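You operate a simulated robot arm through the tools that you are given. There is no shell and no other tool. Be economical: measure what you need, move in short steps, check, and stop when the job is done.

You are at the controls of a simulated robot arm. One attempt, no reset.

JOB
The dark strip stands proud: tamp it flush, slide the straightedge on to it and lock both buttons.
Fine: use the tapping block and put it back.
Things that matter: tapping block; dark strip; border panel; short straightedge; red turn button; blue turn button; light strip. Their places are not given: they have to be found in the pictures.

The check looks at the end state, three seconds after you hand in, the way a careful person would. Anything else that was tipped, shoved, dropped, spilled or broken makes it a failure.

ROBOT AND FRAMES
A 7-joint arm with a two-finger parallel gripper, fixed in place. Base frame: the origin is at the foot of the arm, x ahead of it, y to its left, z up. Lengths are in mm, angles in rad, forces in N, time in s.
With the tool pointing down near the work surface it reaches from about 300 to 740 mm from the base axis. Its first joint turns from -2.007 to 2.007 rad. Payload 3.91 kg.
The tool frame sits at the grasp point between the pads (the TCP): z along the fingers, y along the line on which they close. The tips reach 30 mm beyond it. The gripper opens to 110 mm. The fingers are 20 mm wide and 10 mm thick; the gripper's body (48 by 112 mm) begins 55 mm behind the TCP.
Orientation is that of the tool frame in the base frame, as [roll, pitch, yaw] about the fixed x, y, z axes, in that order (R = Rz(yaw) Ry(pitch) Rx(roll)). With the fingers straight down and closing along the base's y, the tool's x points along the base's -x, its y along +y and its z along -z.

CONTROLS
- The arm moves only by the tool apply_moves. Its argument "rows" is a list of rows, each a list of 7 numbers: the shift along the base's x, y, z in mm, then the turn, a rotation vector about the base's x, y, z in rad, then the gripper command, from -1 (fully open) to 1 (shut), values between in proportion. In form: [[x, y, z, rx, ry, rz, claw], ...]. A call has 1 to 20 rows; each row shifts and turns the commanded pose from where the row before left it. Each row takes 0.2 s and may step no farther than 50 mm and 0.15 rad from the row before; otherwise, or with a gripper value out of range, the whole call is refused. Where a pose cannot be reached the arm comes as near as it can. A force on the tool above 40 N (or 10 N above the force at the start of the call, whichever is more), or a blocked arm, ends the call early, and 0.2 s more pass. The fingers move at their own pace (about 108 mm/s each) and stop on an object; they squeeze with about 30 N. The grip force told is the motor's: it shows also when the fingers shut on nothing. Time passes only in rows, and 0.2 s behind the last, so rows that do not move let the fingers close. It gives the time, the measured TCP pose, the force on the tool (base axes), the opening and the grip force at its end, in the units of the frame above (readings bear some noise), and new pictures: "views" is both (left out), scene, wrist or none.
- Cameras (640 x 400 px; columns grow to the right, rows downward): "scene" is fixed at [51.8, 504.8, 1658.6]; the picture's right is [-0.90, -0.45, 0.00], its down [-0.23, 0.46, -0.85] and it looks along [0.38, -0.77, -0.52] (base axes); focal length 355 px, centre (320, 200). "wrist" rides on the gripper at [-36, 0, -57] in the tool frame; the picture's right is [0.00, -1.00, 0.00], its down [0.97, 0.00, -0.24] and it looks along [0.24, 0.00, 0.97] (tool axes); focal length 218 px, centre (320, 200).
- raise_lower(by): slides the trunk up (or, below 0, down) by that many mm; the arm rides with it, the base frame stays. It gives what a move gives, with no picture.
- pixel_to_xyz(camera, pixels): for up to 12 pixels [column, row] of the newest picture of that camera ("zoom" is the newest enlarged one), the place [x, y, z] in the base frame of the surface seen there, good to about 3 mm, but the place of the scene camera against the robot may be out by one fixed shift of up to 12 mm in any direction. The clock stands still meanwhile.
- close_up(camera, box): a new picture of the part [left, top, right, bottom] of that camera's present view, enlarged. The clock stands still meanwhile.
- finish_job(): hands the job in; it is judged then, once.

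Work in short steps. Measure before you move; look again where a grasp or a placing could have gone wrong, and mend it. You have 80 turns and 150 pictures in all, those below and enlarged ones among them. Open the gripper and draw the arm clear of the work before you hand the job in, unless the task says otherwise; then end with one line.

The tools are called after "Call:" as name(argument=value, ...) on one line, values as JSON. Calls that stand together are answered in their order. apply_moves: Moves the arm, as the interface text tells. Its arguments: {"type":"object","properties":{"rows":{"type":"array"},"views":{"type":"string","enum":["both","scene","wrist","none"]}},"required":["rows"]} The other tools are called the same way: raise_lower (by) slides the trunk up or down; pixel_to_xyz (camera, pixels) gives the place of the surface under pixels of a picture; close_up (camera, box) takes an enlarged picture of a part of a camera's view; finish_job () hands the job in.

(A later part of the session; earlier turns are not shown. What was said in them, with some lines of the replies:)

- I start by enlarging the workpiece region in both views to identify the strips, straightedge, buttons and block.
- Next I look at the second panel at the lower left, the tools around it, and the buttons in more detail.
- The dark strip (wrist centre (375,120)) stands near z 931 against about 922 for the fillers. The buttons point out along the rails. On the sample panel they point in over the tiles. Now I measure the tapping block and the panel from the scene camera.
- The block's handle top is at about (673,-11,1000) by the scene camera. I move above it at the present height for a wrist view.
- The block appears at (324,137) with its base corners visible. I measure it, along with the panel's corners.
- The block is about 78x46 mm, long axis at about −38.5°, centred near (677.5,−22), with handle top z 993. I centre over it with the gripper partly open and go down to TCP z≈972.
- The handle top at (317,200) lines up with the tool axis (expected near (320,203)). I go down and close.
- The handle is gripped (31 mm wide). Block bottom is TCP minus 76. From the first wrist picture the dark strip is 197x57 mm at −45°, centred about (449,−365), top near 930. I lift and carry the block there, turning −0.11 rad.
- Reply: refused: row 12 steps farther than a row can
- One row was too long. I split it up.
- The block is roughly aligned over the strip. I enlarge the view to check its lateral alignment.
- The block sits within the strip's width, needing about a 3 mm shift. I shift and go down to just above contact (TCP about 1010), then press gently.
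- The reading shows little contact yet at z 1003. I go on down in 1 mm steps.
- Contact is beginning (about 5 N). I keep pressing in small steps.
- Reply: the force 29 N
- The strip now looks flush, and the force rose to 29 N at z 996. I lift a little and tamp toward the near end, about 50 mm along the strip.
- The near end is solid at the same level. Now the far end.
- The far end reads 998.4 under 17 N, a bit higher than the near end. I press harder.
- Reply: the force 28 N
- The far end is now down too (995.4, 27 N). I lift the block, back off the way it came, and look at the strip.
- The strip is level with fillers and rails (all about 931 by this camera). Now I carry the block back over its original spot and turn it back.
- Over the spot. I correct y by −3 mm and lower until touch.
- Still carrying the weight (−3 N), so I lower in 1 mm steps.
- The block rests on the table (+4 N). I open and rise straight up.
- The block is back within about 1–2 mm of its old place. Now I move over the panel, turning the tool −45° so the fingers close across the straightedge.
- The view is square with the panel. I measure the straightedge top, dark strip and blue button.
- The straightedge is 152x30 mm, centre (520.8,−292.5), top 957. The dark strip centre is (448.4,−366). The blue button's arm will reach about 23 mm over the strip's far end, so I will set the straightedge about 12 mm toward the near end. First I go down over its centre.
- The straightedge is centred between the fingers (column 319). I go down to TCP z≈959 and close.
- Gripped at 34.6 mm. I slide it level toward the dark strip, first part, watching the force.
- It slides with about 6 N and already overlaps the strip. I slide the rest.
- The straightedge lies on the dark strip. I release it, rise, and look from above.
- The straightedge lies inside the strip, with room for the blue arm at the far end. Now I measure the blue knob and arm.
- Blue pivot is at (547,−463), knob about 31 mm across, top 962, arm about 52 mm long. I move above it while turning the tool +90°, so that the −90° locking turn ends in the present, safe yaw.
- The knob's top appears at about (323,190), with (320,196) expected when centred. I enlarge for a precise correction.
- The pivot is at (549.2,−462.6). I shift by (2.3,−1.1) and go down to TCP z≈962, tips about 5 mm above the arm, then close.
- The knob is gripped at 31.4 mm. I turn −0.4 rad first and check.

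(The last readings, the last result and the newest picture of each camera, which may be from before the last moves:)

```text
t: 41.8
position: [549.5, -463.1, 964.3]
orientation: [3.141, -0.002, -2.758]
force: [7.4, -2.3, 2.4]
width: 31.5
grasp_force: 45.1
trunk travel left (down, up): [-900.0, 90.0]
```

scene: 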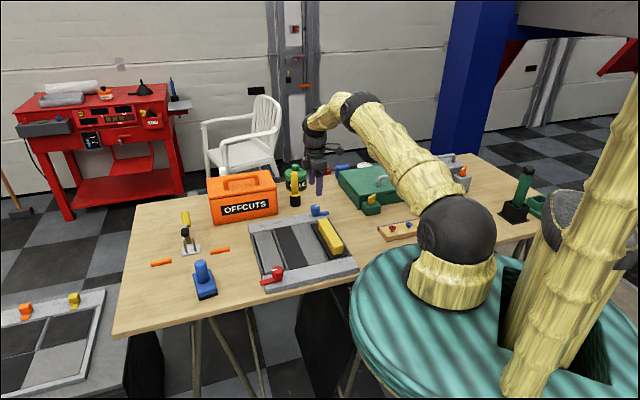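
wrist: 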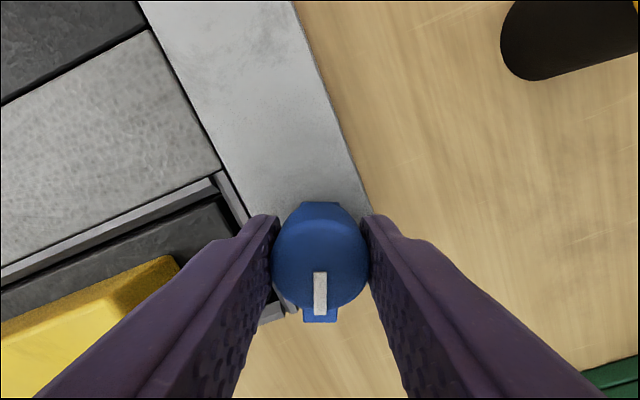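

The button turns with the gripper. I continue to −90° in total.

Call:
apply_moves(rows=[[0, 0, 0, 0, 0, -0.1, 1], [0, 0, 0, 0, 0, -0.1, 1], [0, 0, 0, 0, 0, -0.1, 1], [0, 0, 0, 0, 0, -0.1, 1], [0, 0, 0, 0, 0, -0.1, 1], [0, 0, 0, 0, 0, -0.1, 1], [0, 0, 0, 0, 0, -0.1, 1], [0, 0, 0, 0, 0, -0.1, 1], [0, 0, 0, 0, 0, -0.1, 1], [0, 0, 0, 0, 0, -0.1, 1], [0, 0, 0, 0, 0, -0.1, 1], [0, 0, 0, 0, 0, -0.071, 1], [0, 0, 0, 0, 0, 0, 1]], views="wrist")

```text
t: 44.6
position: [549.2, -464.2, 963.4]
orientation: [-3.141, 0.001, 2.353]
force: [10.0, -7.5, 8.3]
width: 31.4
grasp_force: 44.5
trunk travel left (down, up): [-900.0, 90.0]
```

wrist: 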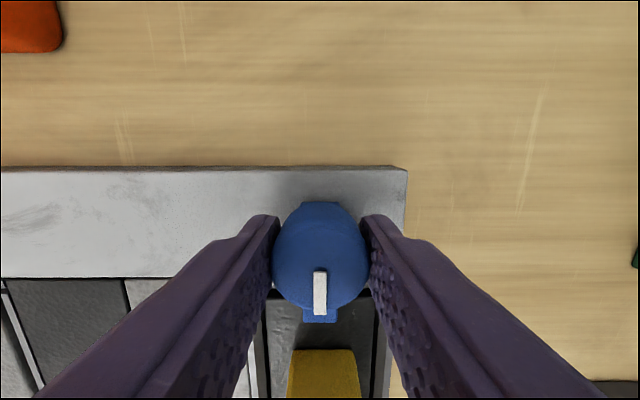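

Blue now points in over the dark strip. I release, rise and look.

Call:
apply_moves(rows=[[0, 0, 0, 0, 0, 0, 0.2], [0, 0, 0, 0, 0, 0, -0.2], [0, 0, 0, 0, 0, 0, -0.2], [0, 0, 35, 0, 0, 0, -0.2], [0, 0, 45, 0, 0, 0, -0.2], [-20, 20, 45, 0, 0, 0, -0.3], [-20, 20, 40, 0, 0, 0, -0.3], [-20, 20, 30, 0, 0, 0, -0.3], [0, 0, 0, 0, 0, 0, -0.3]])

Call:
close_up(camera="wrist", box=[170, 0, 440, 270])

Call:
close_up(camera="scene", box=[240, 195, 370, 295])

```text
refused: row 6 steps farther than a row can; nothing moved
```

```text
1.48 times, centred on (305, 135) of wrist
```

zoom: 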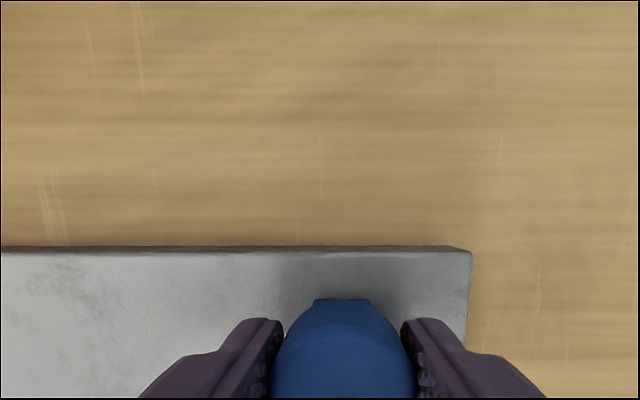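

```text
4.00 times, centred on (305, 245) of scene
```

zoom: 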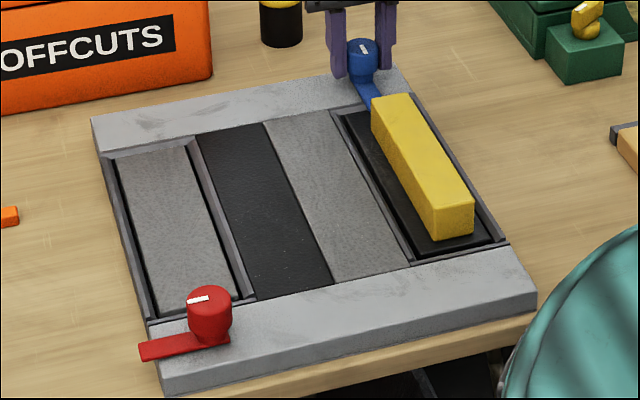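

A row was too long, so I repeat with smaller steps.

Call:
apply_moves(rows=[[0, 0, 0, 0, 0, 0, 0.2], [0, 0, 0, 0, 0, 0, -0.2], [0, 0, 0, 0, 0, 0, -0.2], [0, 0, 35, 0, 0, 0, -0.2], [0, 0, 45, 0, 0, 0, -0.2], [-15, 15, 40, 0, 0, 0, -0.3], [-20, 20, 35, 0, 0, 0, -0.3], [-20, 20, 35, 0, 0, 0, -0.3], [0, 0, 0, 0, 0, 0, -0.3]], views="wrist")

Call:
close_up(camera="wrist", box=[170, 0, 440, 270])

```text
t: 46.6
position: [491.7, -408.9, 1154.4]
orientation: [-3.142, -0.001, 2.356]
force: [0.0, -0.6, 0.2]
width: 71.4
grasp_force: 0.1
trunk travel left (down, up): [-900.0, 90.0]
```

wrist: 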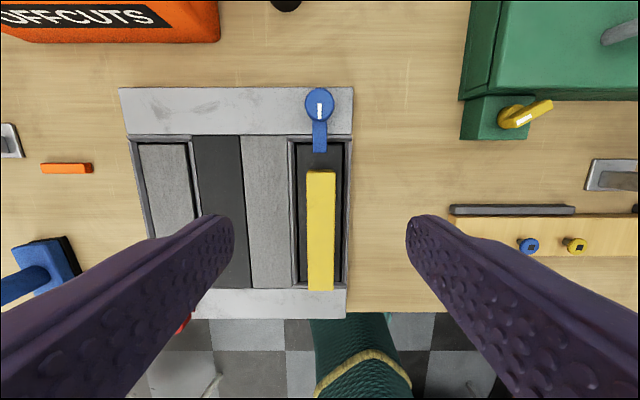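

```text
1.48 times, centred on (305, 135) of wrist
```

zoom: 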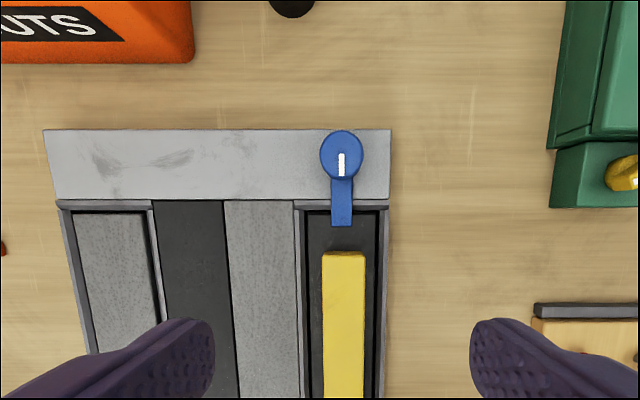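

Blue is locked over the strip, clear of the straightedge. Now I move over the red knob (about (497,−122)), again turning the tool +90° beforehand.

Call:
apply_moves(rows=[[0.5, 26, 0, 0, 0, 0.1428, -0.3], [0.5, 26, 0, 0, 0, 0.1428, -0.3], [0.5, 26, 0, 0, 0, 0.1428, -0.3], [0.5, 26, 0, 0, 0, 0.1428, -0.3], [0.5, 26, 0, 0, 0, 0.1428, -0.3], [0.5, 26, 0, 0, 0, 0.1428, -0.3], [0.5, 26, 0, 0, 0, 0.1428, -0.3], [0.5, 26, 0, 0, 0, 0.1428, -0.3], [0.5, 26, 0, 0, 0, 0.1428, -0.3], [0.5, 26, 0, 0, 0, 0.1428, -0.3], [0.3, 27, 0, 0, 0, 0.1428, -0.3], [0, 0, -45, 0, 0, 0, -0.3], [0, 0, -45, 0, 0, 0, -0.3], [0, 0, 0, 0, 0, 0, -0.3]])

Call:
close_up(camera="wrist", box=[260, 130, 380, 250])

```text
t: 49.6
position: [498.9, -121.5, 1063.7]
orientation: [-3.141, 0.0, -2.356]
force: [-0.2, -0.6, 0.4]
width: 71.5
grasp_force: 0.1
trunk travel left (down, up): [-900.0, 90.0]
```

scene: 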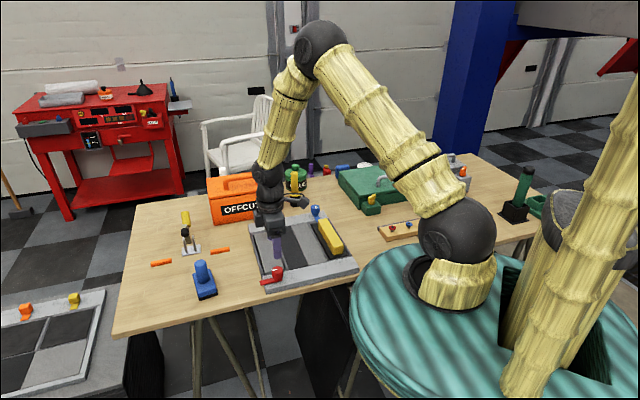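
wrist: 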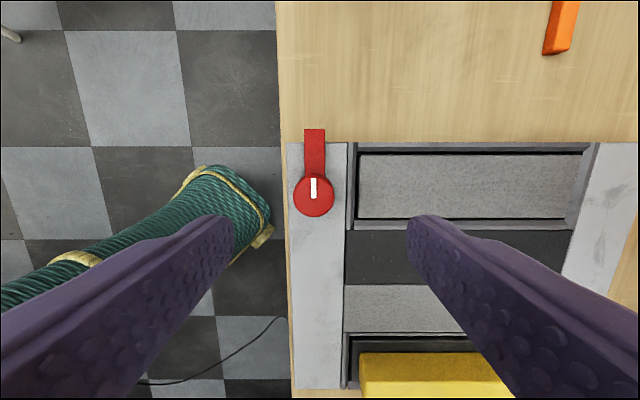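

```text
3.33 times, centred on (320, 190) of wrist
```

zoom: 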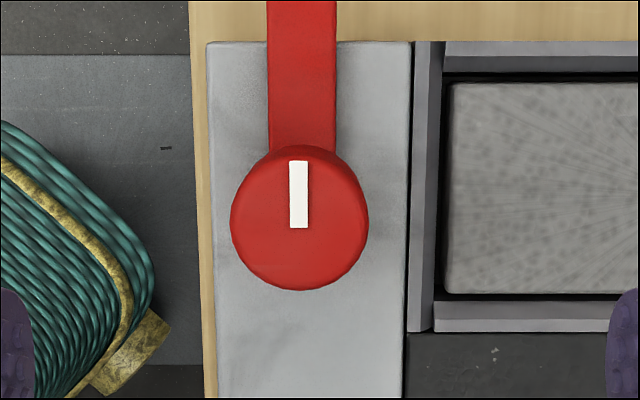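

The red pivot needs a shift of (−3.6,+3.0). One finger will come down left of it, near the teal object at (210,210), so I check that object's height.

Call:
pixel_to_xyz(camera="wrist", pixels=[[210, 190], [240, 200], [180, 225], [265, 240], [285, 200], [314, 200], [314, 140]])

```text
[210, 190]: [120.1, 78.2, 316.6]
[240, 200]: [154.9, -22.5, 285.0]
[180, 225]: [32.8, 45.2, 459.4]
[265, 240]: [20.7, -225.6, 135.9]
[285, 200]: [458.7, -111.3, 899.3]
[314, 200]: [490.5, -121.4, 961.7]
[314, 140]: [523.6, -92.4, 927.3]
```

It is far below, so there is no conflict. I shift, go down and close on the red knob.

Call:
apply_moves(rows=[[-3.6, 3, -30, 0, 0, 0, -0.3], [0, 0, -35, 0, 0, 0, -0.3], [0, 0, -25, 0, 0, 0, -0.3], [0, 0, -11, 0, 0, 0, -0.3], [0, 0, 0, 0, 0, 0, 0.1], [0, 0, 0, 0, 0, 0, 0.5], [0, 0, 0, 0, 0, 0, 1], [0, 0, 0, 0, 0, 0, 1]], views="wrist")

```text
t: 51.4
position: [496.3, -117.7, 962.7]
orientation: [3.141, 0.0, -2.356]
force: [-1.1, 0.1, -2.7]
width: 31.4
grasp_force: 45.1
trunk travel left (down, up): [-900.0, 90.0]
```

wrist: 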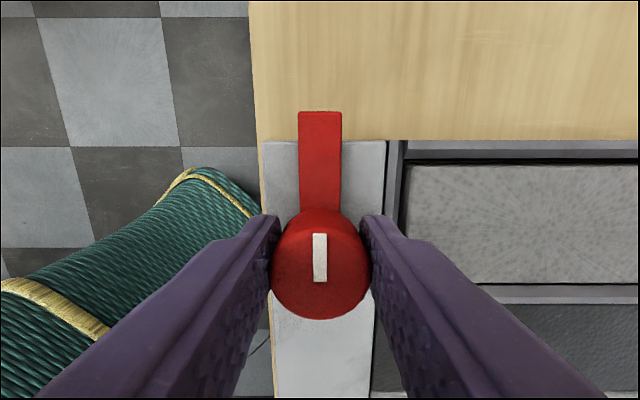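

Gripped. The arm (up in the picture) must go right, over the light strip: clockwise, −90°.

Call:
apply_moves(rows=[[0, 0, 0, 0, 0, -0.1, 1], [0, 0, 0, 0, 0, -0.1, 1], [0, 0, 0, 0, 0, -0.1, 1], [0, 0, 0, 0, 0, -0.1, 1], [0, 0, 0, 0, 0, -0.1, 1], [0, 0, 0, 0, 0, -0.1, 1], [0, 0, 0, 0, 0, -0.1, 1], [0, 0, 0, 0, 0, -0.1, 1], [0, 0, 0, 0, 0, -0.1, 1], [0, 0, 0, 0, 0, -0.1, 1], [0, 0, 0, 0, 0, -0.1, 1], [0, 0, 0, 0, 0, -0.1, 1], [0, 0, 0, 0, 0, -0.1, 1], [0, 0, 0, 0, 0, -0.1, 1], [0, 0, 0, 0, 0, -0.1, 1], [0, 0, 0, 0, 0, -0.071, 1], [0, 0, 0, 0, 0, 0, 1]], views="wrist")

```text
t: 55.0
position: [495.3, -121.8, 962.5]
orientation: [3.141, 0.0, 2.352]
force: [3.8, -24.6, 2.1]
width: 31.2
grasp_force: 44.8
trunk travel left (down, up): [-900.0, 90.0]
```

wrist: 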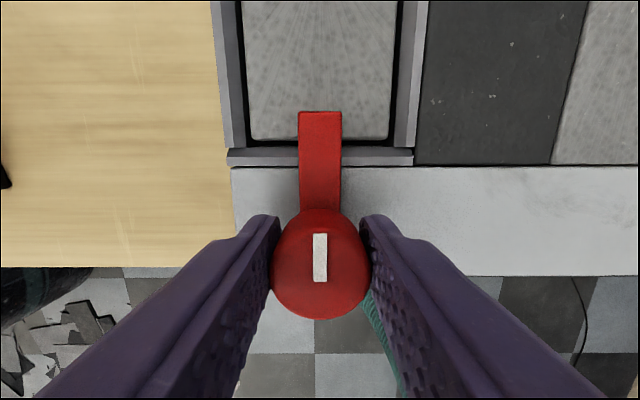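

Red now points over the light strip. There is a 25 N side force, since the tool was pulled 4 mm in −y, so I ease by −4 mm in y before opening and rising.

Call:
apply_moves(rows=[[0, -2, 0, 0, 0, 0, 1], [0, -1.5, 0, 0, 0, 0, 1], [0, 0, 0, 0, 0, 0, 0.3], [0, 0, 0, 0, 0, 0, -0.2], [0, 0, 0, 0, 0, 0, -0.2], [0, 0, 35, 0, 0, 0, -0.2], [0, 0, 45, 0, 0, 0, -0.2], [0, 0, 45, 0, 0, 0, -0.2], [-10, -30, 35, 0, 0, 0, -0.3], [-10, -30, 35, 0, 0, 0, -0.3], [-10, -30, 35, 0, 0, 0, -0.3], [0, 0, 0, 0, 0, 0, -0.3]])

Call:
close_up(camera="scene", box=[240, 195, 370, 295])

Call:
close_up(camera="wrist", box=[170, 20, 470, 240])

```text
t: 57.6
position: [464.7, -210.7, 1193.0]
orientation: [-3.14, -0.002, 2.354]
force: [0.4, 0.1, -0.8]
width: 71.5
grasp_force: 0.0
trunk travel left (down, up): [-900.0, 90.0]
```

scene: 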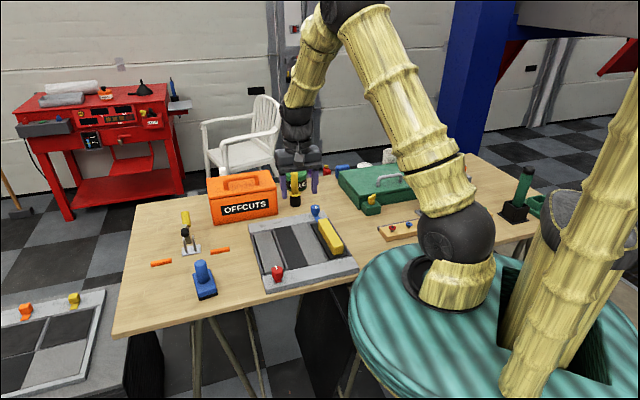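
wrist: 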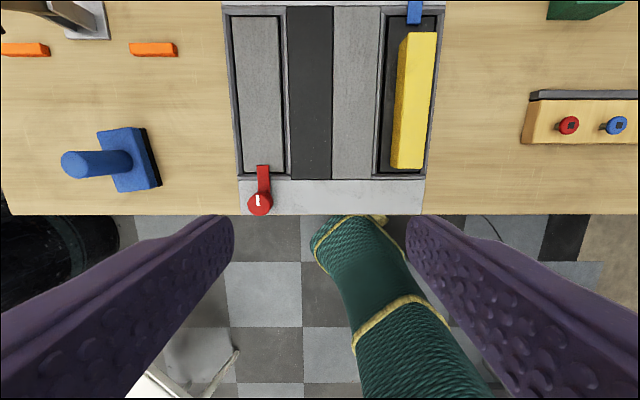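

```text
4.00 times, centred on (305, 245) of scene
```

zoom: 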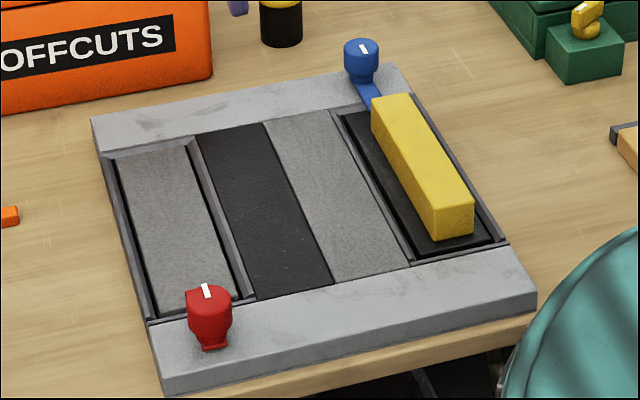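

```text
1.82 times, centred on (320, 130) of wrist
```

zoom: 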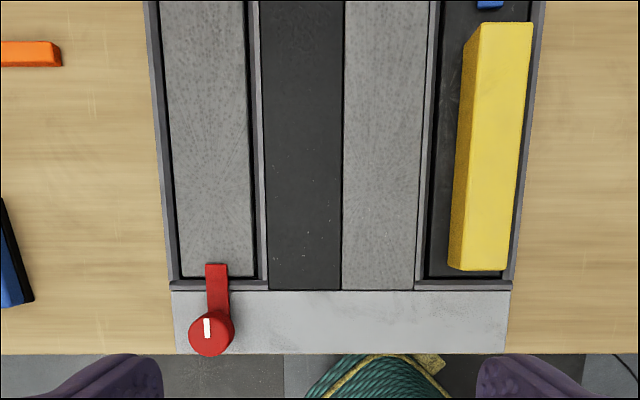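

Everything is in place: strip flush, straightedge on it, both arms pointing in, block back, arm clear above and open. I hand in.

Call:
finish_job()

```text
The job is handed in.
```

I tamped the dark strip flush, slid the straightedge on to it, turned both buttons to lock, and put the tapping block back within about 2 mm of its place, turned by about 3°.
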